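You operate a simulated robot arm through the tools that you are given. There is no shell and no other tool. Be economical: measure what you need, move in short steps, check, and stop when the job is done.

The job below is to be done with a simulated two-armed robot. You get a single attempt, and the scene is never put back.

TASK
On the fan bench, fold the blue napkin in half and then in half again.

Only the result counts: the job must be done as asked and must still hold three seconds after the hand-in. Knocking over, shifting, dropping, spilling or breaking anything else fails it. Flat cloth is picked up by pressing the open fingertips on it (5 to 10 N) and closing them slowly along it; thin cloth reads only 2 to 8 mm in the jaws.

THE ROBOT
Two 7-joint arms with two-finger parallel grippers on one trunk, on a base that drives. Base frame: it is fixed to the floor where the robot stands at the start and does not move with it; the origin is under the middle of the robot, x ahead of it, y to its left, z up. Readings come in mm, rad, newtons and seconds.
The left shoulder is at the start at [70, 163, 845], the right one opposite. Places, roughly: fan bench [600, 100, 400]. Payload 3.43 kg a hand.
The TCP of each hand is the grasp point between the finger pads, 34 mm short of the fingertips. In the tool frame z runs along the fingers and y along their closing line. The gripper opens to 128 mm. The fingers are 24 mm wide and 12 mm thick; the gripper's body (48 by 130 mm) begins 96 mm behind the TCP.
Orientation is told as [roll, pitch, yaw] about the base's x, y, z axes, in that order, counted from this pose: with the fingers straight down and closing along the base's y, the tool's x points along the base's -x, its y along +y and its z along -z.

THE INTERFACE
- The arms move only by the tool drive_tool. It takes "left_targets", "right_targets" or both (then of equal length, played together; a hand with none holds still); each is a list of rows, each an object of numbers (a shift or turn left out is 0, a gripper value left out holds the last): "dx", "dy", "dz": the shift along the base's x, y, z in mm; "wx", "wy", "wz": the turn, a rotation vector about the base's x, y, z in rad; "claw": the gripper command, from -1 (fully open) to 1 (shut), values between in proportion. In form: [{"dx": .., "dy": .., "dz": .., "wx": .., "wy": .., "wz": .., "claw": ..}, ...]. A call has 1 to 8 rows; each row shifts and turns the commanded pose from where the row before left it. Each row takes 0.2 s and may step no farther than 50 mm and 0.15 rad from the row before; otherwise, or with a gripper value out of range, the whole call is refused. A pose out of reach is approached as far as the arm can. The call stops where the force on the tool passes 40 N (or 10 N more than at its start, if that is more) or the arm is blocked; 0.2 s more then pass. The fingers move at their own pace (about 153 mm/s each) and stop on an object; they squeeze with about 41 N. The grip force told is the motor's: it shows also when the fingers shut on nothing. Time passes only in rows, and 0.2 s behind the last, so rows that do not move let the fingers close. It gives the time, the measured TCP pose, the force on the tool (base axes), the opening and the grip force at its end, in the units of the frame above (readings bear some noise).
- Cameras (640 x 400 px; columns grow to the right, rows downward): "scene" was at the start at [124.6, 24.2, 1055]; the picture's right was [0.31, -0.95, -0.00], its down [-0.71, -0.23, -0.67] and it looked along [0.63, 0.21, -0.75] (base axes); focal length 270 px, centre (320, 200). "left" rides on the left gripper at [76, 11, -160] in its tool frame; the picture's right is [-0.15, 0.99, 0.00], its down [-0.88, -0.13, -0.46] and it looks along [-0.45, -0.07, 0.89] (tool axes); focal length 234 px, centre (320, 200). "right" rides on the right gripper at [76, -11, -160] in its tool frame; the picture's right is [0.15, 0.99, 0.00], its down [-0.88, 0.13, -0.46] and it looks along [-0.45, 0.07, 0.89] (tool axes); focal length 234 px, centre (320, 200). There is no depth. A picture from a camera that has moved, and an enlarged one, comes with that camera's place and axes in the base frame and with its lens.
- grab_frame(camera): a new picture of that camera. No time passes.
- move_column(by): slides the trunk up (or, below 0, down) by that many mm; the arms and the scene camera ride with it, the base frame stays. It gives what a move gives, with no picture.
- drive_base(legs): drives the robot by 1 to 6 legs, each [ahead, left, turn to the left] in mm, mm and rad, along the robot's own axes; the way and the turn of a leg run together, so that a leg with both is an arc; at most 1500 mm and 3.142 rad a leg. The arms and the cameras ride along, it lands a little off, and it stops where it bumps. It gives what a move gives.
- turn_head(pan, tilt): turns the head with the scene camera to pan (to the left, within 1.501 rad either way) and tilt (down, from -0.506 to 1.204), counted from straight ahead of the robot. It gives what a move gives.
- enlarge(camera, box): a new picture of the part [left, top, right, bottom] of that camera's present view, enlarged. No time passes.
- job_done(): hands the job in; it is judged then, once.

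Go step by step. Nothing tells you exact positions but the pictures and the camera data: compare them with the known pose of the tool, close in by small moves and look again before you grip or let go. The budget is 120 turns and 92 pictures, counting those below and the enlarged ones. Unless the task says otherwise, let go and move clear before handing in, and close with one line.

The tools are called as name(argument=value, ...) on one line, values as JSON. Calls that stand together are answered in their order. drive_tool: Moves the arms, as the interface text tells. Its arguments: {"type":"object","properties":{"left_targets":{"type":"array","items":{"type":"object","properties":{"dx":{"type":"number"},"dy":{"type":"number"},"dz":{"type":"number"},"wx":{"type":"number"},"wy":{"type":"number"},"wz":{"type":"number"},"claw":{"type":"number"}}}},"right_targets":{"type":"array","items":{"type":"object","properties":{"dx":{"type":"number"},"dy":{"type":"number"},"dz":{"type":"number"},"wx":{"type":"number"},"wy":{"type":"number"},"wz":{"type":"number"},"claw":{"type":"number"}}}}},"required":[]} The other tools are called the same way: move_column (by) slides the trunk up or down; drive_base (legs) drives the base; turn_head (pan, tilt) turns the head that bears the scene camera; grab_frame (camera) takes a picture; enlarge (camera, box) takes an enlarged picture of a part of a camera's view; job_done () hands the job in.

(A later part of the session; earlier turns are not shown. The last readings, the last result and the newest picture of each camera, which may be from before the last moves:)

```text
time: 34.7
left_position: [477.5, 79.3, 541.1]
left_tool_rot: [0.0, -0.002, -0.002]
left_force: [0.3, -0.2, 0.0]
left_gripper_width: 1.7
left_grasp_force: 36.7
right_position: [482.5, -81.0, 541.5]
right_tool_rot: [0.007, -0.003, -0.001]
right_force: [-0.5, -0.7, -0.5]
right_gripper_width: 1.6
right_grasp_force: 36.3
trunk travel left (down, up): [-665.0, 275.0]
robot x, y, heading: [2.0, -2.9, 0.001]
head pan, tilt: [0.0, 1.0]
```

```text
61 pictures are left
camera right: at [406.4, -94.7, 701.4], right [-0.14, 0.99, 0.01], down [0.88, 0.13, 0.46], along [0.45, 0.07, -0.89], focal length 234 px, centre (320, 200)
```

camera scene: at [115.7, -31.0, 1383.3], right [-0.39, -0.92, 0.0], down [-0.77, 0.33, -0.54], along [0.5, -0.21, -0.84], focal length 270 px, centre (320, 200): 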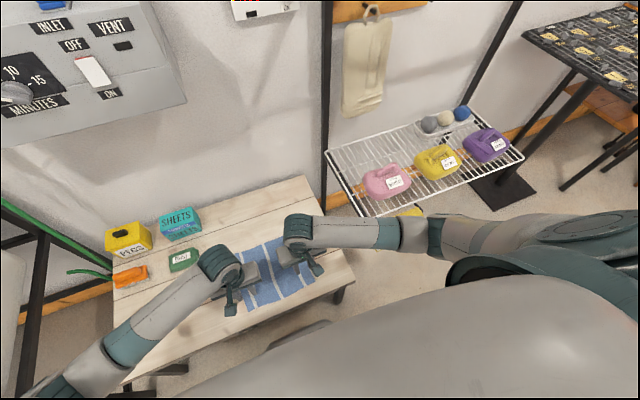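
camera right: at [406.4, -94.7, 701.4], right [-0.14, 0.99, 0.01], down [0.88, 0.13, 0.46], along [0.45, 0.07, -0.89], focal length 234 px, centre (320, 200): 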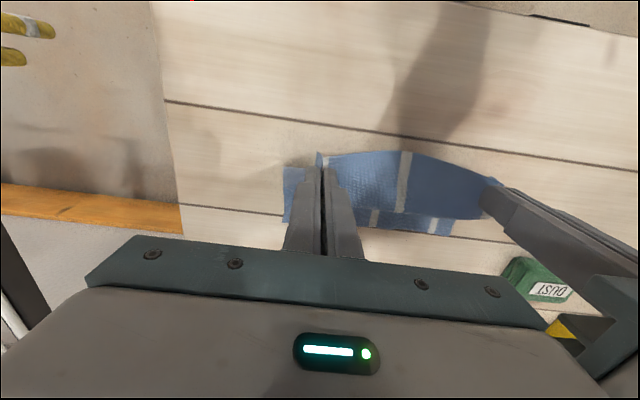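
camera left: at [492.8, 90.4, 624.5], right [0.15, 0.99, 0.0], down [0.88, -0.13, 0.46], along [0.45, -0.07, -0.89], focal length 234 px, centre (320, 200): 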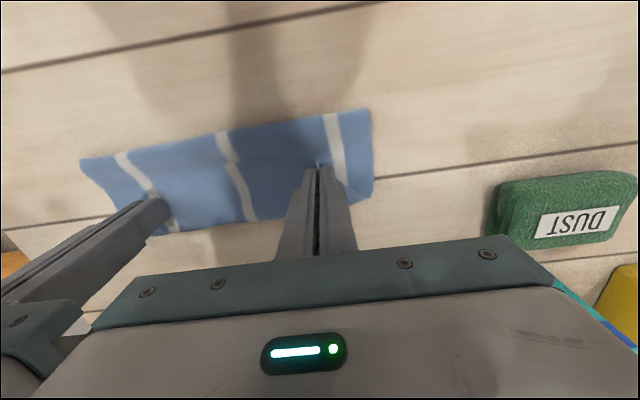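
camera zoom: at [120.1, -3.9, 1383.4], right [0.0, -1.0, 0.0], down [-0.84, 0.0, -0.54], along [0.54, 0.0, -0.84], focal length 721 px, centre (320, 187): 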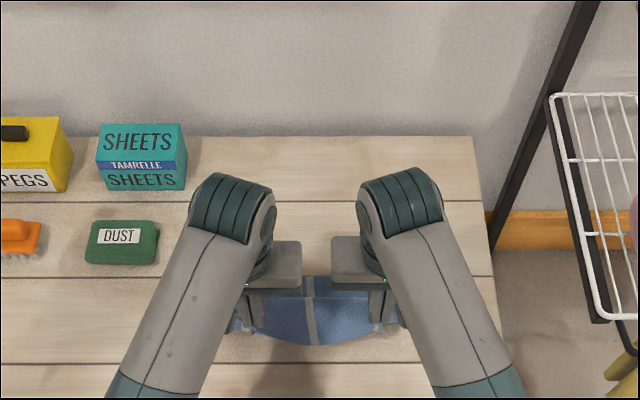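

The grip held. I'll lay the napkin back flat.

drive_tool(left_targets=[{"dx": -18.1, "dz": -1.6}, {"dx": -17.5, "dz": -4.8}, {"dx": -16.1, "dz": -7.9}, {"dx": -14.1, "dz": -10.5}, {"dx": -11.5, "dz": -12.8}, {"dx": -8.6, "dz": -14.7}, {"dx": -5.3, "dz": -14}, {"dx": -1.8, "dz": -15}], right_targets=[{"dx": -18.1, "dz": -1.6}, {"dx": -17.5, "dz": -4.8}, {"dx": -16.1, "dz": -7.9}, {"dx": -14.1, "dz": -10.5}, {"dx": -11.5, "dz": -12.8}, {"dx": -8.6, "dz": -14.7}, {"dx": -5.3, "dz": -14}, {"dx": -1.8, "dz": -15}])

enlarge(camera="scene", box=[200, 150, 440, 300])

grab_frame(camera="right")

```text
time: 36.5
left_position: [382.4, 79.5, 459.6]
left_tool_rot: [0.001, 0.001, -0.005]
left_force: [0.3, 1.5, 0.4]
left_gripper_width: 1.7
left_grasp_force: 36.1
right_position: [391.2, -82.5, 459.2]
right_tool_rot: [0.005, 0.001, -0.003]
right_force: [1.2, 0.2, 0.8]
right_gripper_width: 1.8
right_grasp_force: 36.4
trunk travel left (down, up): [-665.0, 275.0]
robot x, y, heading: [4.0, -4.5, -0.002]
head pan, tilt: [0.0, 1.0]
```

```text
2.67 times, centred on (320, 225) of scene
camera zoom: at [121.3, -3.9, 1383.3], right [0.0, -1.0, 0.0], down [-0.84, 0.0, -0.54], along [0.54, 0.0, -0.84], focal length 721 px, centre (320, 133)
```

zoom: 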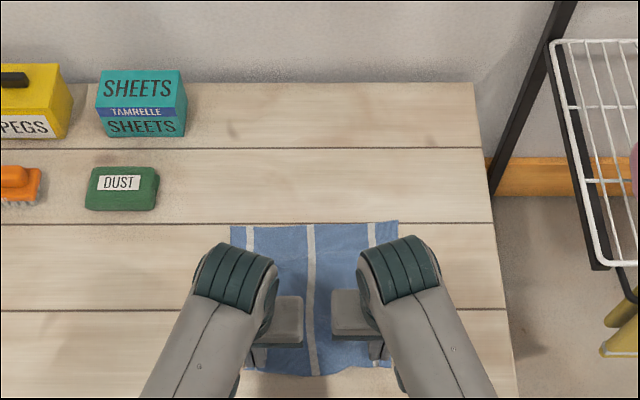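

```text
59 pictures are left
camera right: at [315.1, -95.3, 619.1], right [-0.14, 0.99, 0.01], down [0.88, 0.13, 0.46], along [0.45, 0.07, -0.89], focal length 234 px, centre (320, 200)
```

right: 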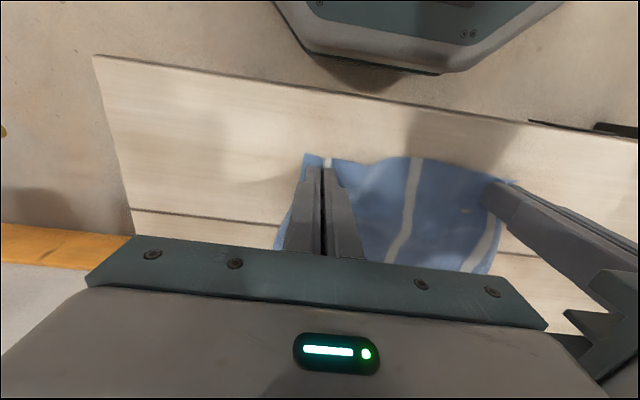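

The napkin is flat again, with its far edge at x ≈ 585. I'll set the corners down, spread them, and let go.

drive_tool(left_targets=[{"dz": -4, "dx": -3}, {"dy": 2.2, "claw": 0.92}, {"dy": 2.2, "claw": 0.84}, {"dy": 2.2, "claw": 0.76}, {"dy": 2.2, "claw": 0.68}, {"dy": 2.2, "claw": 0.6}, {"dy": 2.2, "claw": 0.5}, {}], right_targets=[{"dz": -3.7, "dx": -3}, {"dy": -2.2, "claw": 0.92}, {"dy": -2.2, "claw": 0.84}, {"dy": -2.2, "claw": 0.76}, {"dy": -2.2, "claw": 0.68}, {"dy": -2.2, "claw": 0.6}, {"dy": -2.2, "claw": 0.5}, {}])

drive_tool(left_targets=[{"dz": 20}, {"dz": 40}, {"dz": 40}, {"dz": 40}, {}], right_targets=[{"dz": 20}, {"dz": 40}, {"dz": 40}, {"dz": 40}, {}])

enlarge(camera="scene", box=[200, 150, 440, 300])

grab_frame(camera="right")

```text
time: 38.3
left_position: [380.0, 92.2, 456.0]
left_tool_rot: [0.0, -0.001, -0.005]
left_force: [0.4, -0.6, -0.1]
left_gripper_width: 31.8
left_grasp_force: 0.0
right_position: [387.5, -94.9, 456.3]
right_tool_rot: [0.008, -0.001, 0.0]
right_force: [0.0, -0.3, 0.6]
right_gripper_width: 31.5
right_grasp_force: 0.1
trunk travel left (down, up): [-665.0, 275.0]
robot x, y, heading: [4.2, -6.3, 0.001]
head pan, tilt: [0.0, 1.0]
```

```text
time: 39.5
left_position: [381.2, 93.8, 597.7]
left_tool_rot: [0.001, 0.001, -0.003]
left_force: [0.4, 0.1, -0.2]
left_gripper_width: 31.8
left_grasp_force: 0.0
right_position: [386.0, -92.8, 596.3]
right_tool_rot: [0.005, -0.001, -0.001]
right_force: [-0.4, -0.4, 0.3]
right_gripper_width: 32.3
right_grasp_force: 0.0
trunk travel left (down, up): [-665.0, 275.0]
robot x, y, heading: [-1.4, -3.5, -0.004]
head pan, tilt: [0.0, 1.0]
```

```text
2.67 times, centred on (320, 225) of scene
camera zoom: at [121.1, -3.9, 1383.3], right [0.0, -1.0, 0.0], down [-0.84, 0.0, -0.54], along [0.54, 0.0, -0.84], focal length 721 px, centre (320, 133)
```

zoom: 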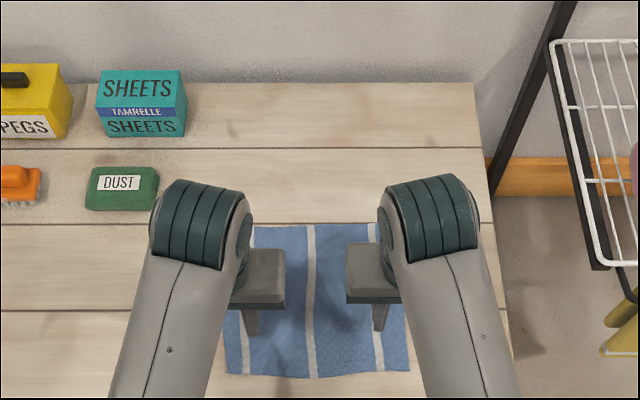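

```text
57 pictures are left
camera right: at [310.0, -107.2, 756.9], right [-0.14, 0.99, 0.01], down [0.88, 0.13, 0.46], along [0.45, 0.07, -0.89], focal length 234 px, centre (320, 200)
```

right: 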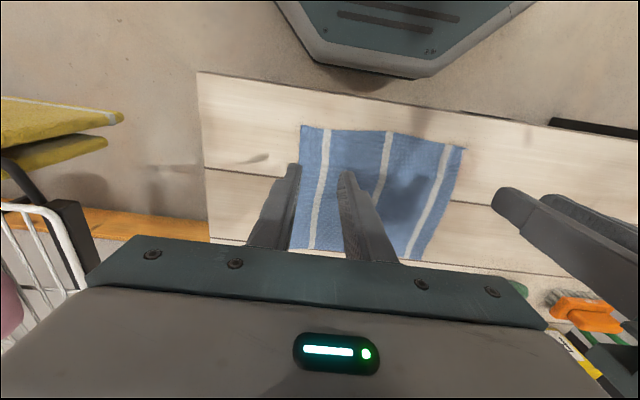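

The napkin is flat and undamaged. I'll back the robot off about 200 mm so the wrists have room to pitch near the front edge during a far-to-near fold.

drive_base(legs=[[-200, 0, 0]])

move_column(by=-120)

grab_frame(camera="scene")

```text
time: 41.1
left_position: [177.1, 92.9, 598.3]
left_tool_rot: [-0.001, 0.0, -0.009]
left_force: [-0.9, -0.1, 0.6]
left_gripper_width: 32.0
left_grasp_force: 0.1
right_position: [182.5, -95.6, 597.3]
right_tool_rot: [0.007, -0.003, -0.007]
right_force: [-0.7, -0.9, 0.0]
right_gripper_width: 32.0
right_grasp_force: 0.1
trunk travel left (down, up): [-665.0, 275.0]
robot x, y, heading: [-200.4, -3.3, -0.01]
head pan, tilt: [0.0, 1.0]
```

```text
time: 42.6
left_position: [177.0, 92.8, 478.8]
left_tool_rot: [0.0, 0.001, -0.008]
left_force: [0.3, -0.2, 0.4]
left_gripper_width: 32.2
left_grasp_force: 0.0
right_position: [182.2, -94.1, 477.4]
right_tool_rot: [0.007, 0.002, -0.008]
right_force: [0.2, -0.6, 0.0]
right_gripper_width: 32.0
right_grasp_force: 0.1
trunk travel left (down, up): [-545.0, 395.0]
robot x, y, heading: [-197.7, -3.5, -0.01]
head pan, tilt: [0.0, 1.0]
```

```text
56 pictures are left
camera scene: at [-82.3, -3.2, 1263.4], right [-0.01, -1.0, 0.0], down [-0.84, 0.01, -0.54], along [0.54, 0.0, -0.84], focal length 270 px, centre (320, 200)
```

scene: 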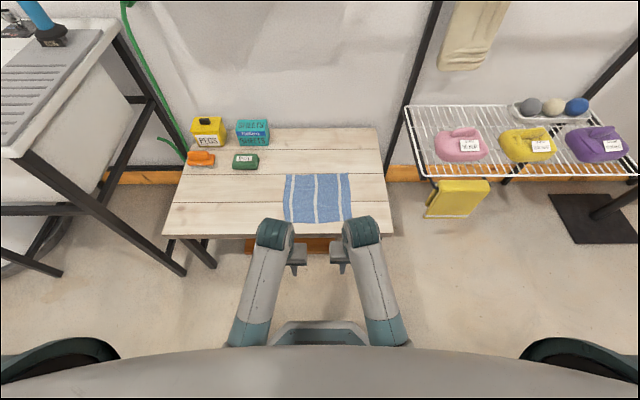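

I have a clear view now. I'll re-measure the corners.

enlarge(camera="scene", box=[260, 160, 380, 235])

```text
5.33 times, centred on (320, 198) of scene
camera zoom: at [-82.3, -3.2, 1263.4], right [-0.01, -1.0, 0.0], down [-0.84, 0.01, -0.54], along [0.54, 0.0, -0.84], focal length 1442 px, centre (320, 213)
```

zoom: 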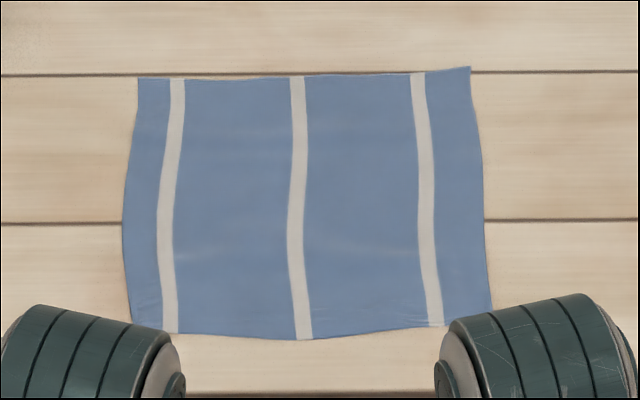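

Far corners are at about (580, 128) and (587, −117). I'll raise the hands, drop the trunk 100 mm for reach, and move forward over the far corners.

drive_tool(left_targets=[{"dz": 45}, {"dz": 45}, {"dz": 40, "dx": 25}, {"dx": 45}, {"dx": 45}, {}], right_targets=[{"dz": 45}, {"dz": 45}, {"dz": 40, "dx": 25}, {"dx": 45}, {"dx": 45}, {}])

move_column(by=-100)

drive_tool(left_targets=[{"dx": 45}, {"dx": 45}, {"dx": 45}, {"dx": 45}, {"dx": 45}, {"dx": 45, "dy": 3}, {}], right_targets=[{"dx": 45}, {"dx": 45}, {"dx": 45}, {"dx": 45}, {"dx": 45}, {"dx": 45, "dy": 8}, {}])

enlarge(camera="left", box=[180, 80, 460, 255])

enlarge(camera="right", box=[180, 80, 460, 255])

```text
time: 43.2
left_position: [169.5, 205.5, 528.1]
left_tool_rot: [0.227, 0.017, -0.032]
left_force: [-0.4, -0.1, 0.4]
left_gripper_width: 32.1
left_grasp_force: 0.1
left hand out of reach, approached as far as the arm can: row 2, 3
right_position: [171.2, -206.6, 526.2]
right_tool_rot: [-0.222, 0.018, 0.017]
right_force: [0.4, 0.1, -0.2]
right_gripper_width: 31.8
right_grasp_force: 0.0
right hand out of reach, approached as far as the arm can: row 2, 3
trunk travel left (down, up): [-545.0, 395.0]
robot x, y, heading: [-203.0, -3.6, -0.009]
head pan, tilt: [0.0, 1.0]
stopped in row 3 (left hand): the arm was blocked; the commanded pose is now the measured one
```

```text
time: 44.6
left_position: [169.4, 204.6, 429.0]
left_tool_rot: [0.225, 0.016, -0.033]
left_force: [0.7, -0.2, -0.4]
left_gripper_width: 31.9
left_grasp_force: 0.1
right_position: [170.5, -207.0, 425.9]
right_tool_rot: [-0.222, 0.017, 0.017]
right_force: [0.1, -0.4, -0.1]
right_gripper_width: 32.1
right_grasp_force: 0.1
trunk travel left (down, up): [-445.0, 495.0]
robot x, y, heading: [-201.8, -2.4, -0.008]
head pan, tilt: [0.0, 1.0]
```

```text
time: 45.5
left_position: [309.8, 217.8, 421.7]
left_tool_rot: [0.249, 0.056, -0.017]
left_force: [-10.8, -0.1, 8.4]
left_gripper_width: 32.2
left_grasp_force: 0.1
right_position: [309.5, -222.7, 418.9]
right_tool_rot: [-0.243, 0.064, 0.004]
right_force: [-10.9, 0.8, 6.2]
right_gripper_width: 31.3
right_grasp_force: 0.1
trunk travel left (down, up): [-445.0, 495.0]
robot x, y, heading: [-199.7, -4.0, -0.012]
head pan, tilt: [0.0, 1.0]
stopped in row 4 (left hand): the force on the tool passed its limit (the readings are from after the stop); the commanded pose is now the measured one
```

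```text
2.29 times, centred on (320, 168) of left
camera zoom: at [241.6, 190.6, 583.7], right [0.18, 0.96, 0.23], down [0.9, -0.25, 0.36], along [0.4, 0.15, -0.9], focal length 535 px, centre (320, 274)
```

zoom: 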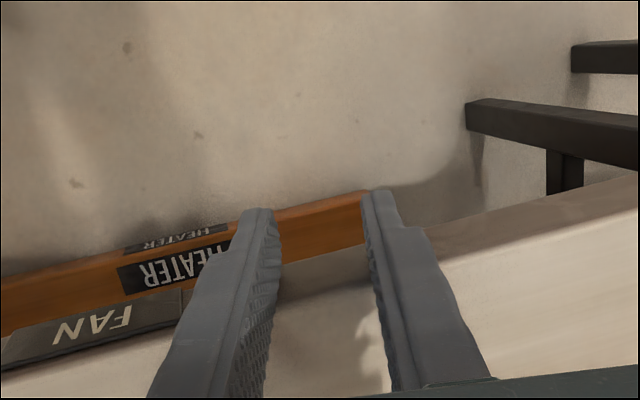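

```text
2.29 times, centred on (320, 168) of right
camera zoom: at [242.7, -197.4, 579.7], right [-0.16, 0.96, -0.23], down [0.9, 0.24, 0.36], along [0.4, -0.15, -0.91], focal length 535 px, centre (320, 274)
```

zoom: 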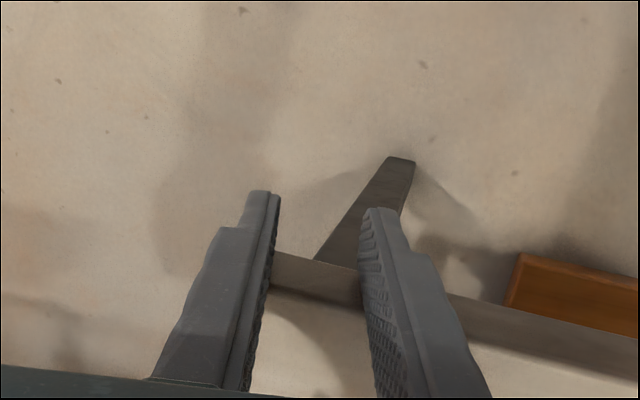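

I shouldn't have chained those moves: the first was blocked near the body, and the fingertips then touched the bench's front edge lightly, at about 14 N. I'll back straight off and check.

drive_tool(left_targets=[{"dx": -15}, {"dx": -20}, {}], right_targets=[{"dx": -15}, {"dx": -20}, {}])

grab_frame(camera="scene")

```text
time: 46.3
left_position: [277.6, 219.4, 419.6]
left_tool_rot: [0.252, 0.053, -0.018]
left_force: [1.0, 0.2, -0.8]
left_gripper_width: 31.8
left_grasp_force: 0.1
right_position: [273.7, -224.3, 416.8]
right_tool_rot: [-0.244, 0.061, 0.004]
right_force: [0.1, 0.8, -0.2]
right_gripper_width: 32.3
right_grasp_force: 0.0
trunk travel left (down, up): [-445.0, 495.0]
robot x, y, heading: [-198.2, -1.5, -0.012]
head pan, tilt: [0.0, 1.0]
```

```text
52 pictures are left
camera scene: at [-82.0, -3.2, 1163.3], right [-0.01, -1.0, 0.0], down [-0.84, 0.01, -0.54], along [0.54, 0.0, -0.84], focal length 270 px, centre (320, 200)
```

scene: 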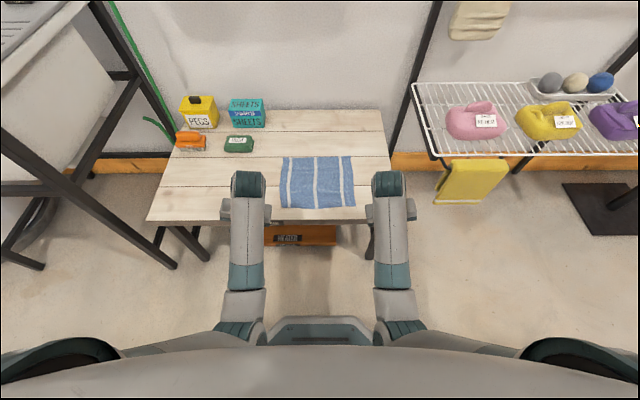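

The bench and everything on it are where they were. I'll raise both hands and level them before going forward.

drive_tool(left_targets=[{"dz": 40}, {"dz": 40, "wx": -0.13}, {"dz": 40, "wx": -0.12}, {"wy": -0.053, "wz": 0.015, "dy": -20}, {"dy": -30, "dx": 20}, {"dy": -35, "dx": 20}, {"dy": -35, "dx": 20}, {}], right_targets=[{"dz": 40}, {"dz": 40, "wx": 0.13}, {"dz": 40, "wx": 0.12}, {"wy": -0.06, "dy": 20}, {"dy": 35, "dx": 20}, {"dy": 40, "dx": 20}, {"dy": 40, "dx": 20}, {}])

```text
time: 46.9
left_position: [266.6, 340.1, 480.2]
left_tool_rot: [0.376, 0.066, 0.037]
left_force: [-0.9, 0.6, 0.6]
left_gripper_width: 32.1
left_grasp_force: 0.1
left hand out of reach, approached as far as the arm can: row 2
right_position: [265.7, -347.6, 475.6]
right_tool_rot: [-0.368, 0.076, -0.053]
right_force: [-0.9, -0.2, 0.5]
right_gripper_width: 31.9
right_grasp_force: 0.0
right hand out of reach, approached as far as the arm can: row 2
trunk travel left (down, up): [-445.0, 495.0]
robot x, y, heading: [-202.5, -1.0, -0.007]
head pan, tilt: [0.0, 1.0]
stopped in row 2 (left hand): the arm was blocked; the commanded pose is now the measured one
```

Raising the hands from here runs into a joint limit. I'll lift with the trunk instead, then extend forward.

move_column(by=100)

drive_tool(left_targets=[{"dx": 25, "dy": -10}, {"dx": 25, "dy": -10}, {"dx": 25, "dy": -20, "wx": -0.05}, {"dx": 25, "dy": -25, "wx": -0.05}, {"dx": 25, "dy": -25, "wx": -0.05}, {}], right_targets=[{"dx": 25, "dy": 10}, {"dx": 25, "dy": 10}, {"dx": 25, "dy": 20, "wx": 0.05}, {"dx": 25, "dy": 25, "wx": 0.05}, {"dx": 25, "dy": 25, "wx": 0.05}, {}])

```text
time: 48.2
left_position: [266.2, 338.9, 580.8]
left_tool_rot: [0.376, 0.066, 0.038]
left_force: [-0.4, 0.2, -0.9]
left_gripper_width: 32.0
left_grasp_force: 0.2
right_position: [264.9, -347.4, 576.0]
right_tool_rot: [-0.368, 0.075, -0.052]
right_force: [0.6, -0.6, 0.5]
right_gripper_width: 32.1
right_grasp_force: 0.0
trunk travel left (down, up): [-545.0, 395.0]
robot x, y, heading: [-203.9, -2.6, -0.008]
head pan, tilt: [0.0, 1.0]
```

```text
time: 49.6
left_position: [393.2, 266.6, 581.6]
left_tool_rot: [0.249, 0.071, 0.04]
left_force: [0.0, -0.4, -0.6]
left_gripper_width: 32.3
left_grasp_force: 0.0
right_position: [388.5, -274.5, 578.1]
right_tool_rot: [-0.243, 0.079, -0.055]
right_force: [-0.5, 0.6, -0.5]
right_gripper_width: 31.8
right_grasp_force: 0.0
trunk travel left (down, up): [-545.0, 395.0]
robot x, y, heading: [-203.2, 2.3, -0.009]
head pan, tilt: [0.0, 1.0]
```

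That's going well. I'll continue toward the far corners while leveling.

drive_tool(left_targets=[{"dx": 25, "dy": -28, "wx": -0.042, "wy": -0.012, "wz": -0.007}, {"dx": 25, "dy": -28, "wx": -0.042, "wy": -0.012, "wz": -0.007}, {"dx": 25, "dy": -28, "wx": -0.042, "wy": -0.012, "wz": -0.007}, {"dx": 25, "dy": -28, "wx": -0.042, "wy": -0.012, "wz": -0.007}, {"dx": 25, "dy": -28, "wx": -0.042, "wy": -0.012, "wz": -0.007}, {"dx": 25, "dy": -28, "wx": -0.042, "wy": -0.012, "wz": -0.007}, {}], right_targets=[{"dx": 27, "dy": 30, "wx": 0.042, "wy": -0.013, "wz": 0.009}, {"dx": 27, "dy": 30, "wx": 0.042, "wy": -0.013, "wz": 0.009}, {"dx": 27, "dy": 30, "wx": 0.042, "wy": -0.013, "wz": 0.009}, {"dx": 27, "dy": 30, "wx": 0.042, "wy": -0.013, "wz": 0.009}, {"dx": 27, "dy": 30, "wx": 0.042, "wy": -0.013, "wz": 0.009}, {"dx": 27, "dy": 30, "wx": 0.042, "wy": -0.013, "wz": 0.009}, {}])

grab_frame(camera="scene")

```text
time: 51.2
left_position: [541.4, 80.7, 581.2]
left_tool_rot: [-0.028, -0.002, -0.024]
left_force: [-0.6, 0.4, 0.6]
left_gripper_width: 32.0
left_grasp_force: 0.1
right_position: [552.8, -78.5, 577.9]
right_tool_rot: [0.036, 0.006, 0.024]
right_force: [-0.5, -0.6, 1.0]
right_gripper_width: 32.0
right_grasp_force: 0.1
trunk travel left (down, up): [-545.0, 395.0]
robot x, y, heading: [-199.3, -2.1, -0.008]
head pan, tilt: [0.0, 1.0]
```

```text
51 pictures are left
camera scene: at [-82.5, -3.4, 1263.4], right [-0.01, -1.0, 0.0], down [-0.84, 0.01, -0.54], along [0.54, 0.0, -0.84], focal length 270 px, centre (320, 200)
```

scene: 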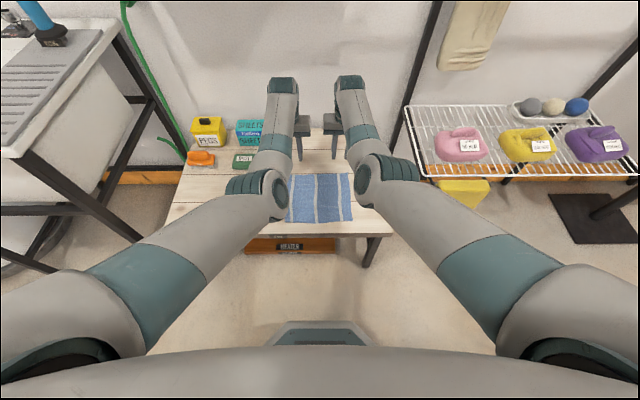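

The arms are in a good forward configuration. I'll lower over the far corners and level the hands.

drive_tool(left_targets=[{"dx": 5, "dy": 4, "dz": -25, "wx": 0.028, "wz": 0.024}, {"dx": 5, "dy": 4, "dz": -25}, {"dx": 6, "dy": 4, "dz": -25}, {"dx": 6, "dy": 3, "dz": -20}, {}], right_targets=[{"dx": 5, "dy": -2, "dz": -25, "wx": -0.036, "wz": -0.024}, {"dx": 5, "dy": -2, "dz": -25}, {"dx": 4, "dy": -2, "dz": -25}, {"dx": 4, "dy": -2, "dz": -20}, {}])

grab_frame(camera="left")

grab_frame(camera="right")

```text
time: 52.4
left_position: [546.8, 101.1, 493.9]
left_tool_rot: [0.0, 0.0, -0.003]
left_force: [0.1, -0.4, -0.3]
left_gripper_width: 31.8
left_grasp_force: 0.0
left hand out of reach, approached as far as the arm can: row 3, 4
right_position: [545.2, -89.8, 508.8]
right_tool_rot: [-0.002, 0.006, 0.001]
right_force: [0.2, 0.4, 0.6]
right_gripper_width: 31.9
right_grasp_force: 0.1
right hand out of reach, approached as far as the arm can: row 2, 3, 4
trunk travel left (down, up): [-545.0, 395.0]
robot x, y, heading: [-204.2, -1.4, -0.009]
head pan, tilt: [0.0, 1.0]
```

```text
50 pictures are left
camera left: at [470.0, 111.1, 655.3], right [0.15, 0.99, 0.0], down [0.88, -0.13, 0.46], along [0.45, -0.07, -0.89], focal length 234 px, centre (320, 200)
```

left: 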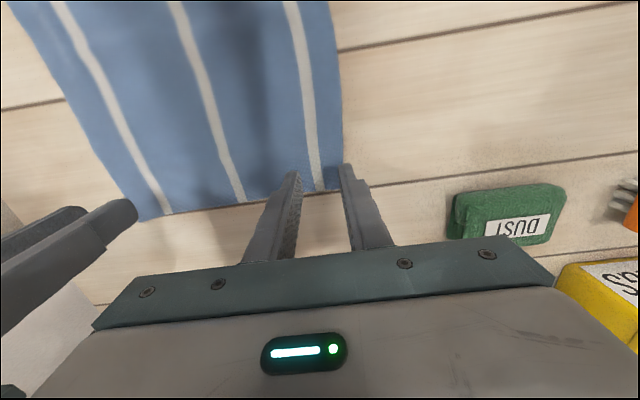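

```text
49 pictures are left
camera right: at [469.4, -101.9, 668.7], right [-0.15, 0.99, 0.0], down [0.88, 0.13, 0.45], along [0.45, 0.07, -0.89], focal length 234 px, centre (320, 200)
```

right: 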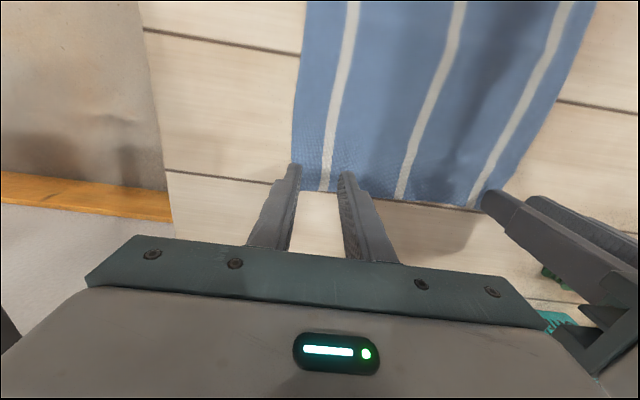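

The arms are at their reach limit, as the trunk is still too high. I'll raise the hands a little and then lower the trunk.

drive_tool(left_targets=[{"dz": 30}, {"dz": 35}, {}], right_targets=[{"dz": 30}, {"dz": 35}, {}])

```text
time: 53.2
left_position: [547.0, 100.0, 557.5]
left_tool_rot: [0.001, 0.0, -0.001]
left_force: [0.4, 0.1, 0.0]
left_gripper_width: 32.0
left_grasp_force: 0.0
right_position: [544.7, -88.8, 573.0]
right_tool_rot: [-0.002, 0.006, 0.0]
right_force: [0.3, 0.3, -0.3]
right_gripper_width: 32.5
right_grasp_force: 0.1
trunk travel left (down, up): [-545.0, 395.0]
robot x, y, heading: [-201.0, -1.1, -0.013]
head pan, tilt: [0.0, 1.0]
```

move_column(by=-70)

drive_tool(left_targets=[{"dx": 8, "dy": -2, "dz": 20}, {"dx": 8, "dy": -2, "dz": 20}, {}], right_targets=[{"dx": 12, "dy": 1, "dz": 14}, {"dx": 12, "dy": 1, "dz": 10}, {}])

```text
time: 54.3
left_position: [546.4, 100.6, 488.2]
left_tool_rot: [0.002, -0.003, 0.0]
left_force: [-0.2, 0.8, 0.2]
left_gripper_width: 32.1
left_grasp_force: 0.2
right_position: [544.7, -90.5, 503.2]
right_tool_rot: [-0.002, 0.006, 0.0]
right_force: [0.5, -0.4, 0.1]
right_gripper_width: 32.2
right_grasp_force: 0.0
trunk travel left (down, up): [-475.0, 465.0]
robot x, y, heading: [-203.8, -2.3, -0.008]
head pan, tilt: [0.0, 1.0]
```

```text
time: 55.1
left_position: [563.1, 95.7, 528.5]
left_tool_rot: [0.0, 0.0, -0.003]
left_force: [-0.1, -0.5, -0.4]
left_gripper_width: 32.1
left_grasp_force: 0.1
right_position: [568.0, -86.9, 526.6]
right_tool_rot: [-0.001, 0.007, 0.001]
right_force: [-0.1, -0.6, 0.3]
right_gripper_width: 31.8
right_grasp_force: 0.0
trunk travel left (down, up): [-475.0, 465.0]
robot x, y, heading: [-202.2, -5.8, -0.005]
head pan, tilt: [0.0, 1.0]
```

move_column(by=-50)

enlarge(camera="left", box=[200, 80, 440, 230])

enlarge(camera="right", box=[200, 80, 440, 230])

```text
time: 56.0
left_position: [562.2, 96.0, 478.7]
left_tool_rot: [0.0, -0.001, -0.002]
left_force: [0.3, -0.1, -0.9]
left_gripper_width: 32.1
left_grasp_force: 0.1
right_position: [567.8, -87.2, 478.1]
right_tool_rot: [-0.002, 0.004, -0.001]
right_force: [0.0, -0.6, 0.7]
right_gripper_width: 32.0
right_grasp_force: 0.2
trunk travel left (down, up): [-425.0, 515.0]
robot x, y, heading: [-204.5, -3.8, -0.005]
head pan, tilt: [0.0, 1.0]
```

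```text
2.67 times, centred on (320, 155) of left
camera zoom: at [486.8, 106.9, 640.3], right [0.15, 0.99, 0.0], down [0.88, -0.13, 0.46], along [0.45, -0.07, -0.89], focal length 624 px, centre (320, 320)
```

zoom: 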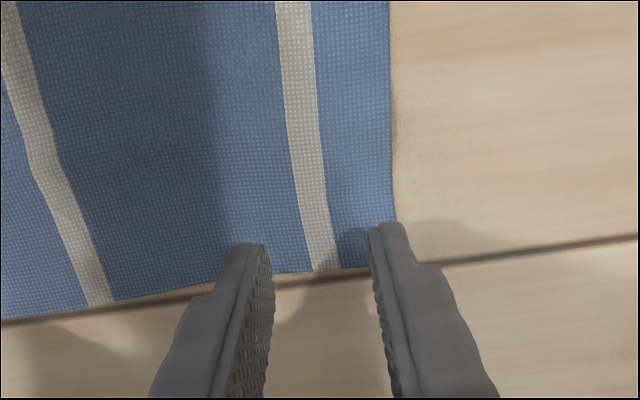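

```text
2.67 times, centred on (320, 155) of right
camera zoom: at [493.3, -99.7, 637.5], right [-0.15, 0.99, 0.0], down [0.88, 0.13, 0.45], along [0.45, 0.07, -0.89], focal length 624 px, centre (320, 320)
```

zoom: 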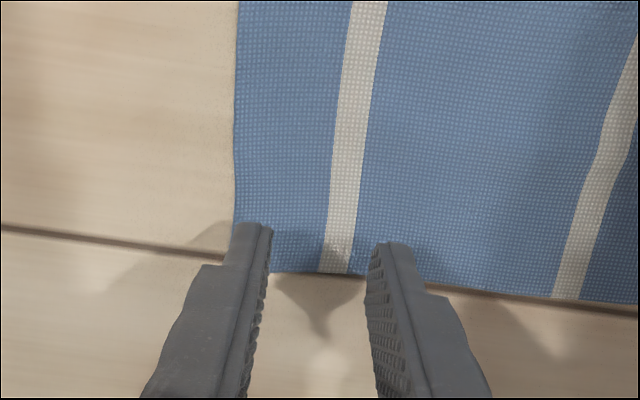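

Both hands are well placed at the far edge (x ≈ 577 left, 583 right). I'll lower to contact.

drive_tool(left_targets=[{"dz": -10, "dy": -3, "dx": -1}, {"dz": -10}, {"dz": -2}, {}], right_targets=[{"dz": -10}, {"dz": -10}, {"dz": -2}, {}])

```text
time: 57.0
left_position: [561.0, 93.3, 456.3]
left_tool_rot: [-0.002, -0.001, -0.001]
left_force: [0.1, -0.2, -0.7]
left_gripper_width: 31.9
left_grasp_force: 0.0
right_position: [568.0, -87.7, 455.4]
right_tool_rot: [-0.002, 0.006, 0.0]
right_force: [-0.9, 0.2, 1.5]
right_gripper_width: 32.1
right_grasp_force: 0.1
trunk travel left (down, up): [-425.0, 515.0]
robot x, y, heading: [-203.5, -3.1, -0.013]
head pan, tilt: [0.0, 1.0]
```

drive_tool(left_targets=[{"dz": -1.0}, {}], right_targets=[{"dz": -0.8}, {}])

```text
time: 57.6
left_position: [560.8, 92.5, 455.8]
left_tool_rot: [0.0, -0.003, 0.0]
left_force: [-0.2, -0.5, 0.5]
left_gripper_width: 32.0
left_grasp_force: 0.0
right_position: [568.2, -87.7, 454.8]
right_tool_rot: [-0.004, 0.004, -0.001]
right_force: [0.0, 1.1, 5.9]
right_gripper_width: 32.2
right_grasp_force: 0.1
trunk travel left (down, up): [-425.0, 515.0]
robot x, y, heading: [-200.7, -2.2, -0.014]
head pan, tilt: [0.0, 1.0]
```

drive_tool(left_targets=[{"dz": -0.8}, {}], right_targets=[{"dz": -0.1}, {}])

```text
time: 58.2
left_position: [561.6, 93.5, 455.5]
left_tool_rot: [0.0, -0.002, -0.003]
left_force: [0.3, -0.5, 0.3]
left_gripper_width: 32.2
left_grasp_force: 0.0
right_position: [568.0, -86.7, 454.9]
right_tool_rot: [-0.002, 0.007, 0.001]
right_force: [0.2, 0.5, 8.7]
right_gripper_width: 32.0
right_grasp_force: 0.1
trunk travel left (down, up): [-425.0, 515.0]
robot x, y, heading: [-203.9, -1.8, -0.007]
head pan, tilt: [0.0, 1.0]
```

drive_tool(left_targets=[{"dz": -0.7}, {}])

```text
time: 58.8
left_position: [562.0, 93.7, 456.1]
left_tool_rot: [0.001, -0.002, -0.002]
left_force: [-0.3, 0.3, 0.0]
left_gripper_width: 32.3
left_grasp_force: 0.1
right_position: [568.4, -87.1, 454.9]
right_tool_rot: [0.0, 0.002, 0.001]
right_force: [-0.6, 0.8, 10.6]
right_gripper_width: 31.9
right_grasp_force: 0.0
trunk travel left (down, up): [-425.0, 515.0]
robot x, y, heading: [-204.0, -5.9, -0.006]
head pan, tilt: [0.0, 1.0]
```

drive_tool(left_targets=[{"dz": -0.7}, {}])

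```text
time: 59.4
left_position: [562.1, 93.2, 454.5]
left_tool_rot: [-0.001, -0.001, -0.002]
left_force: [0.0, 0.3, 2.8]
left_gripper_width: 32.1
left_grasp_force: 0.1
right_position: [567.3, -86.7, 454.9]
right_tool_rot: [-0.002, 0.003, 0.0]
right_force: [-0.3, 1.2, 9.9]
right_gripper_width: 32.2
right_grasp_force: 0.2
trunk travel left (down, up): [-425.0, 515.0]
robot x, y, heading: [-202.4, -3.0, -0.013]
head pan, tilt: [0.0, 1.0]
```

Both hands are in contact. I'll press the left a little more and close slowly.

drive_tool(left_targets=[{"dz": -0.4}, {"dy": -2.2, "claw": 0.57}, {"dy": -2.2, "claw": 0.64}, {"dy": -2.2, "claw": 0.71}, {"dy": -2.2, "claw": 0.78}, {"dy": -2.2, "claw": 0.85}, {"dy": -2.2, "claw": 0.92}, {"dy": -2.2, "claw": 1.0}], right_targets=[{}, {"dy": 2.2, "claw": 0.57}, {"dy": 2.2, "claw": 0.64}, {"dy": 2.2, "claw": 0.71}, {"dy": 2.2, "claw": 0.78}, {"dy": 2.2, "claw": 0.85}, {"dy": 2.2, "claw": 0.92}, {"dy": 2.2, "claw": 1.0}])

enlarge(camera="left", box=[200, 80, 440, 230])

enlarge(camera="right", box=[200, 80, 440, 230])

```text
time: 61.2
left_position: [561.3, 77.3, 455.6]
left_tool_rot: [0.002, -0.004, 0.0]
left_force: [1.0, 3.8, 12.7]
left_gripper_width: 1.8
left_grasp_force: 36.5
right_position: [567.1, -71.7, 455.2]
right_tool_rot: [-0.001, 0.005, 0.0]
right_force: [0.3, 0.0, 2.5]
right_gripper_width: 1.6
right_grasp_force: 36.4
trunk travel left (down, up): [-425.0, 515.0]
robot x, y, heading: [-199.6, -0.8, -0.009]
head pan, tilt: [0.0, 1.0]
```

```text
2.67 times, centred on (320, 155) of left
camera zoom: at [485.2, 89.1, 616.0], right [0.15, 0.99, 0.0], down [0.88, -0.13, 0.46], along [0.45, -0.07, -0.89], focal length 624 px, centre (320, 320)
```

zoom: 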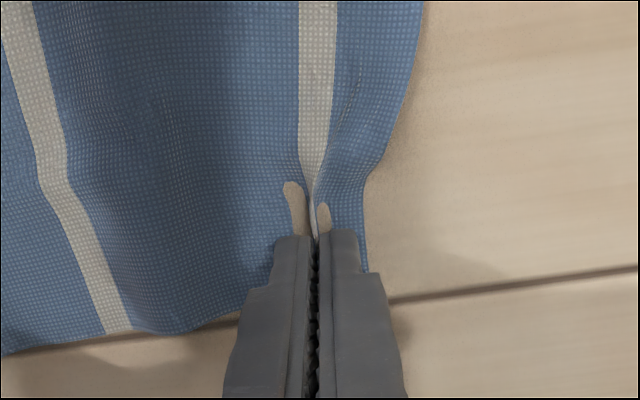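

```text
2.67 times, centred on (320, 155) of right
camera zoom: at [492.4, -83.6, 615.7], right [-0.15, 0.99, 0.0], down [0.88, 0.13, 0.45], along [0.45, 0.07, -0.89], focal length 624 px, centre (320, 320)
```

zoom: 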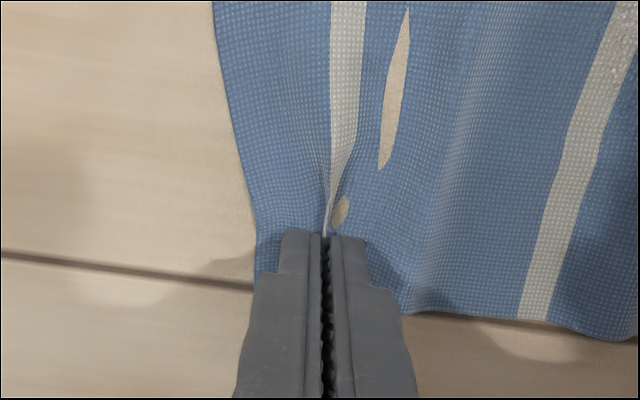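

Both far corners are gripped. I'll start the fold by lifting in an arc while pitching the grippers so the edge turns up. The base will then back up to carry the edge toward me.

drive_tool(left_targets=[{"dx": -3.1, "dz": 8.5, "wy": -0.0875}, {"dx": -3.8, "dz": 8.2, "wy": -0.0875}, {"dx": -4.8, "dz": 7.8, "wy": -0.0875}, {"dx": -5.5, "dz": 7.4, "wy": -0.0875}, {"dx": -6.2, "dz": 6.7, "wy": -0.0875}, {"dx": -7, "dz": 6.3, "wy": -0.0875}, {"dx": -7.5, "dz": 5.4, "wy": -0.0875}, {"dx": -8.1, "dz": 4.9, "wy": -0.0875}], right_targets=[{"dx": -3.1, "dz": 8.5, "wy": -0.0875}, {"dx": -3.8, "dz": 8.2, "wy": -0.0875}, {"dx": -4.8, "dz": 7.8, "wy": -0.0875}, {"dx": -5.5, "dz": 7.4, "wy": -0.0875}, {"dx": -6.2, "dz": 6.7, "wy": -0.0875}, {"dx": -7, "dz": 6.3, "wy": -0.0875}, {"dx": -7.5, "dz": 5.4, "wy": -0.0875}, {"dx": -8.1, "dz": 4.9, "wy": -0.0875}])

grab_frame(camera="scene")

```text
time: 63.0
left_position: [535.6, 82.6, 531.0]
left_tool_rot: [0.005, -0.718, -0.007]
left_force: [4.0, -27.1, 3.3]
left_gripper_width: 2.1
left_grasp_force: 36.6
right_position: [554.6, -90.6, 548.7]
right_tool_rot: [-0.027, -0.736, 0.008]
right_force: [-3.5, 25.8, -3.9]
right_gripper_width: 1.8
right_grasp_force: 36.3
trunk travel left (down, up): [-425.0, 515.0]
robot x, y, heading: [-200.0, 0.2, -0.01]
head pan, tilt: [0.0, 1.0]
stopped in row 8 (left hand): the force on the tool passed its limit (the readings are from after the stop); the commanded pose is now the measured one
```

```text
44 pictures are left
camera scene: at [-82.1, -3.1, 1143.3], right [-0.01, -1.0, 0.0], down [-0.84, 0.01, -0.54], along [0.54, 0.0, -0.84], focal length 270 px, centre (320, 200)
```

scene: 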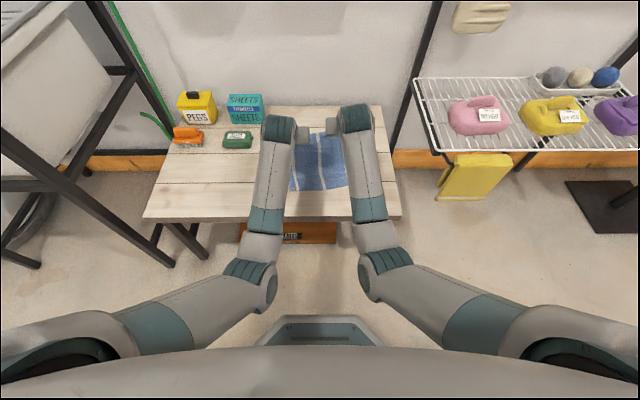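

The hands drifted apart and are stretching the cloth, at about 26 N. I'll bring them back together to relieve it.

drive_tool(left_targets=[{"dy": -3}, {"dy": -3}, {}], right_targets=[{"dy": 7, "dx": -4, "dz": -4}, {"dy": 7, "dx": -4, "dz": -4}, {}])

grab_frame(camera="left")

enlarge(camera="scene", box=[240, 100, 400, 200])

```text
time: 63.8
left_position: [537.0, 85.0, 531.3]
left_tool_rot: [0.015, -0.718, -0.011]
left_force: [4.0, -35.9, 4.7]
left_gripper_width: 1.9
left_grasp_force: 36.2
right_position: [556.7, -90.9, 550.9]
right_tool_rot: [-0.047, -0.753, 0.008]
right_force: [-5.4, 36.6, -5.4]
right_gripper_width: 1.7
right_grasp_force: 36.2
trunk travel left (down, up): [-425.0, 515.0]
robot x, y, heading: [-201.5, -0.7, -0.007]
head pan, tilt: [0.0, 1.0]
```

```text
43 pictures are left
camera left: at [375.0, 94.3, 602.1], right [0.11, 0.99, 0.11], down [0.36, -0.14, 0.92], along [0.93, -0.06, -0.37], focal length 234 px, centre (320, 200)
```

left: 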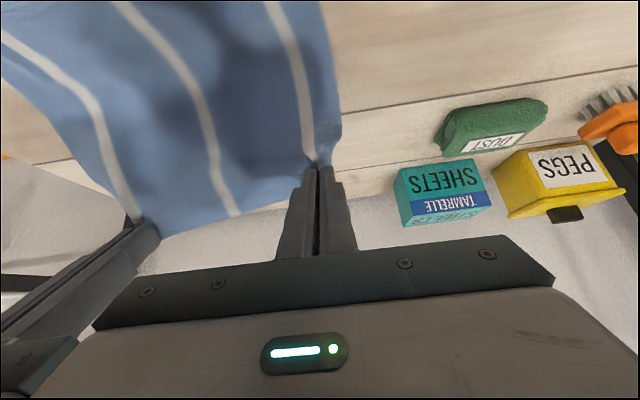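

```text
4.00 times, centred on (320, 150) of scene
camera zoom: at [-82.1, -3.2, 1143.3], right [-0.01, -1.0, 0.0], down [-0.84, 0.01, -0.54], along [0.54, 0.0, -0.84], focal length 1081 px, centre (320, 400)
```

zoom: 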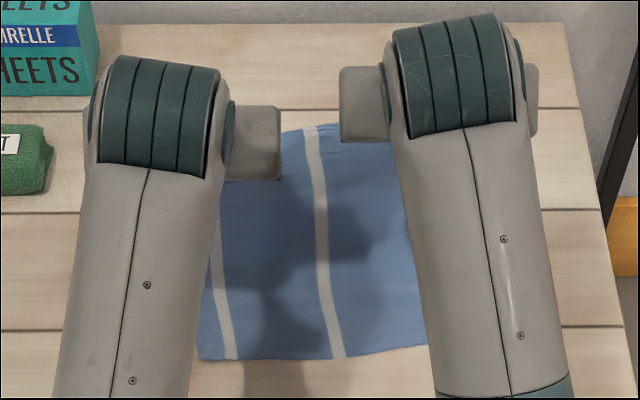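

The forces aren't coming down, so the arms seem held by a limit in this pitch. I'll take back some pitch and see.

drive_tool(left_targets=[{"wy": 0.08}, {"wy": 0.08, "dy": -2}, {"wy": 0.08}, {}], right_targets=[{"wy": 0.08}, {"wy": 0.08, "dy": 2}, {"wy": 0.08}, {}])

```text
time: 64.8
left_position: [536.1, 79.3, 530.9]
left_tool_rot: [0.007, -0.475, -0.001]
left_force: [0.3, -0.7, -0.4]
left_gripper_width: 1.9
left_grasp_force: 36.6
right_position: [547.8, -85.1, 539.5]
right_tool_rot: [-0.038, -0.493, 0.0]
right_force: [-0.4, 0.0, 0.5]
right_gripper_width: 1.5
right_grasp_force: 36.4
trunk travel left (down, up): [-425.0, 515.0]
robot x, y, heading: [-201.7, 0.4, -0.005]
head pan, tilt: [0.0, 1.0]
```

At a pitch of about −0.48 the forces vanish. The arms dislike being "up and near", so a higher trunk should help. I'll trade hand height for trunk height in small alternating steps.

drive_tool(left_targets=[{"dz": -20}, {"dz": -20}, {}], right_targets=[{"dz": -22, "dx": -3, "dy": 2}, {"dz": -23, "dx": -3, "dy": 2}, {"wx": 0.03}])

move_column(by=45)

drive_tool(left_targets=[{"dz": -22}, {"dz": -22}, {}], right_targets=[{"dz": -22}, {"dz": -22}, {}])

move_column(by=45)

```text
time: 65.6
left_position: [537.2, 80.1, 490.0]
left_tool_rot: [0.007, -0.476, -0.003]
left_force: [-0.2, -0.5, -0.2]
left_gripper_width: 1.6
left_grasp_force: 36.9
right_position: [551.0, -86.0, 505.1]
right_tool_rot: [-0.006, -0.514, -0.018]
right_force: [-0.5, 0.0, -0.3]
right_gripper_width: 1.7
right_grasp_force: 36.7
trunk travel left (down, up): [-425.0, 515.0]
robot x, y, heading: [-203.6, 0.1, -0.005]
head pan, tilt: [0.0, 1.0]
```

```text
time: 66.5
left_position: [536.5, 79.1, 536.2]
left_tool_rot: [0.007, -0.475, -0.001]
left_force: [-0.4, -0.8, 0.1]
left_gripper_width: 1.5
left_grasp_force: 36.4
right_position: [548.0, -86.6, 545.9]
right_tool_rot: [-0.011, -0.508, -0.014]
right_force: [-0.5, 1.2, 0.3]
right_gripper_width: 1.6
right_grasp_force: 36.4
trunk travel left (down, up): [-470.0, 470.0]
robot x, y, heading: [-202.4, 0.2, -0.011]
head pan, tilt: [0.0, 1.0]
```

```text
time: 67.3
left_position: [537.4, 79.6, 494.0]
left_tool_rot: [0.007, -0.475, -0.003]
left_force: [-0.8, -0.7, 0.2]
left_gripper_width: 1.8
left_grasp_force: 36.5
right_position: [550.6, -85.4, 505.7]
right_tool_rot: [-0.006, -0.512, -0.016]
right_force: [0.2, -0.3, 1.0]
right_gripper_width: 1.7
right_grasp_force: 36.4
trunk travel left (down, up): [-470.0, 470.0]
robot x, y, heading: [-201.5, -1.0, -0.007]
head pan, tilt: [0.0, 1.0]
```

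```text
time: 68.2
left_position: [535.9, 79.6, 538.0]
left_tool_rot: [0.006, -0.476, -0.002]
left_force: [-0.2, 0.3, -0.6]
left_gripper_width: 1.8
left_grasp_force: 35.7
right_position: [550.5, -84.7, 545.6]
right_tool_rot: [-0.006, -0.506, -0.013]
right_force: [1.2, 0.0, -1.1]
right_gripper_width: 1.9
right_grasp_force: 37.1
trunk travel left (down, up): [-515.0, 425.0]
robot x, y, heading: [-203.8, -1.9, -0.006]
head pan, tilt: [0.0, 1.0]
```

Now I'll test more pitch with the trunk higher.

drive_tool(left_targets=[{"wy": -0.08, "dz": -6}, {"wy": -0.08, "dz": -6}, {"wy": -0.08, "dz": -6}, {}], right_targets=[{"wy": -0.08, "dz": -8}, {"wy": -0.08, "dz": -8}, {"wy": -0.08, "dz": -8}, {}])

grab_frame(camera="scene")

```text
time: 68.9
left_position: [551.6, 84.2, 541.2]
left_tool_rot: [0.005, -0.704, -0.003]
left_force: [3.6, -25.3, 2.0]
left_gripper_width: 1.9
left_grasp_force: 36.7
right_position: [572.3, -91.6, 554.9]
right_tool_rot: [-0.01, -0.744, -0.011]
right_force: [-3.2, 25.8, -2.5]
right_gripper_width: 1.7
right_grasp_force: 36.2
trunk travel left (down, up): [-515.0, 425.0]
robot x, y, heading: [-199.5, -1.7, -0.008]
head pan, tilt: [0.0, 1.0]
stopped in row 3 (left hand): the force on the tool passed its limit (the readings are from after the stop); the commanded pose is now the measured one
```

```text
41 pictures are left
camera scene: at [-82.2, -3.2, 1233.4], right [-0.01, -1.0, 0.0], down [-0.84, 0.01, -0.54], along [0.54, 0.0, -0.84], focal length 270 px, centre (320, 200)
```

scene: 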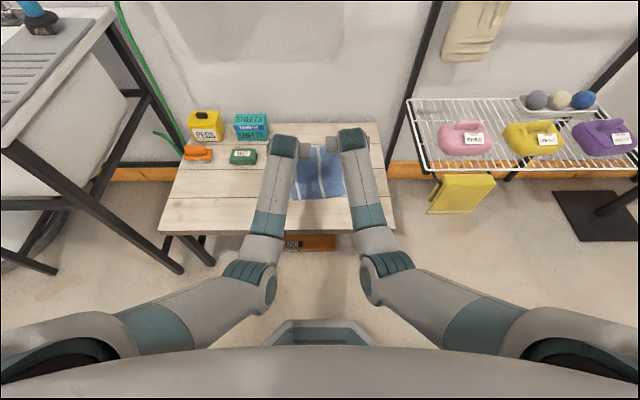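

Pitch past about −0.5 isn't available in this posture. I'll go back to −0.48, carry the edge over with the base, over-pull slightly, release, and then smooth any remaining corner flap outward with a fingertip.

drive_tool(left_targets=[{"wy": 0.08, "dy": -2}, {"wy": 0.08, "dy": -2}, {"wy": 0.06}, {}], right_targets=[{"wy": 0.08, "dy": 2, "dx": -3}, {"wy": 0.08, "dy": 2, "dx": -3}, {"wy": 0.08, "dx": -4}, {}])

drive_base(legs=[[-100, 0, 0]])

grab_frame(camera="scene")

```text
time: 69.9
left_position: [550.8, 82.2, 540.9]
left_tool_rot: [0.009, -0.48, 0.0]
left_force: [0.6, -4.3, -0.2]
left_gripper_width: 1.6
left_grasp_force: 36.1
right_position: [562.1, -86.6, 555.3]
right_tool_rot: [-0.009, -0.504, -0.01]
right_force: [-0.5, 4.1, -0.4]
right_gripper_width: 1.9
right_grasp_force: 36.1
trunk travel left (down, up): [-515.0, 425.0]
robot x, y, heading: [-201.1, -1.0, -0.014]
head pan, tilt: [0.0, 1.0]
```

```text
time: 71.0
left_position: [448.9, 83.8, 542.0]
left_tool_rot: [0.01, -0.483, 0.001]
left_force: [0.1, -4.9, 1.0]
left_gripper_width: 1.9
left_grasp_force: 36.3
right_position: [459.9, -84.0, 556.3]
right_tool_rot: [-0.011, -0.504, -0.008]
right_force: [-0.4, 5.4, -1.2]
right_gripper_width: 1.7
right_grasp_force: 35.9
trunk travel left (down, up): [-515.0, 425.0]
robot x, y, heading: [-302.4, -0.6, -0.009]
head pan, tilt: [0.0, 1.0]
```

```text
40 pictures are left
camera scene: at [-185.0, -2.1, 1233.5], right [-0.01, -1.0, 0.0], down [-0.84, 0.01, -0.54], along [0.54, 0.0, -0.84], focal length 270 px, centre (320, 200)
```

scene: 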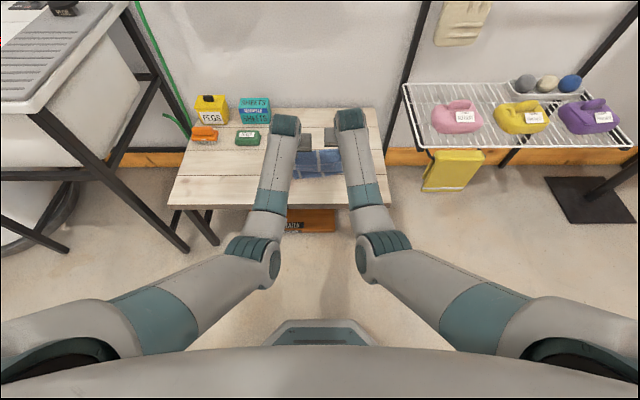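

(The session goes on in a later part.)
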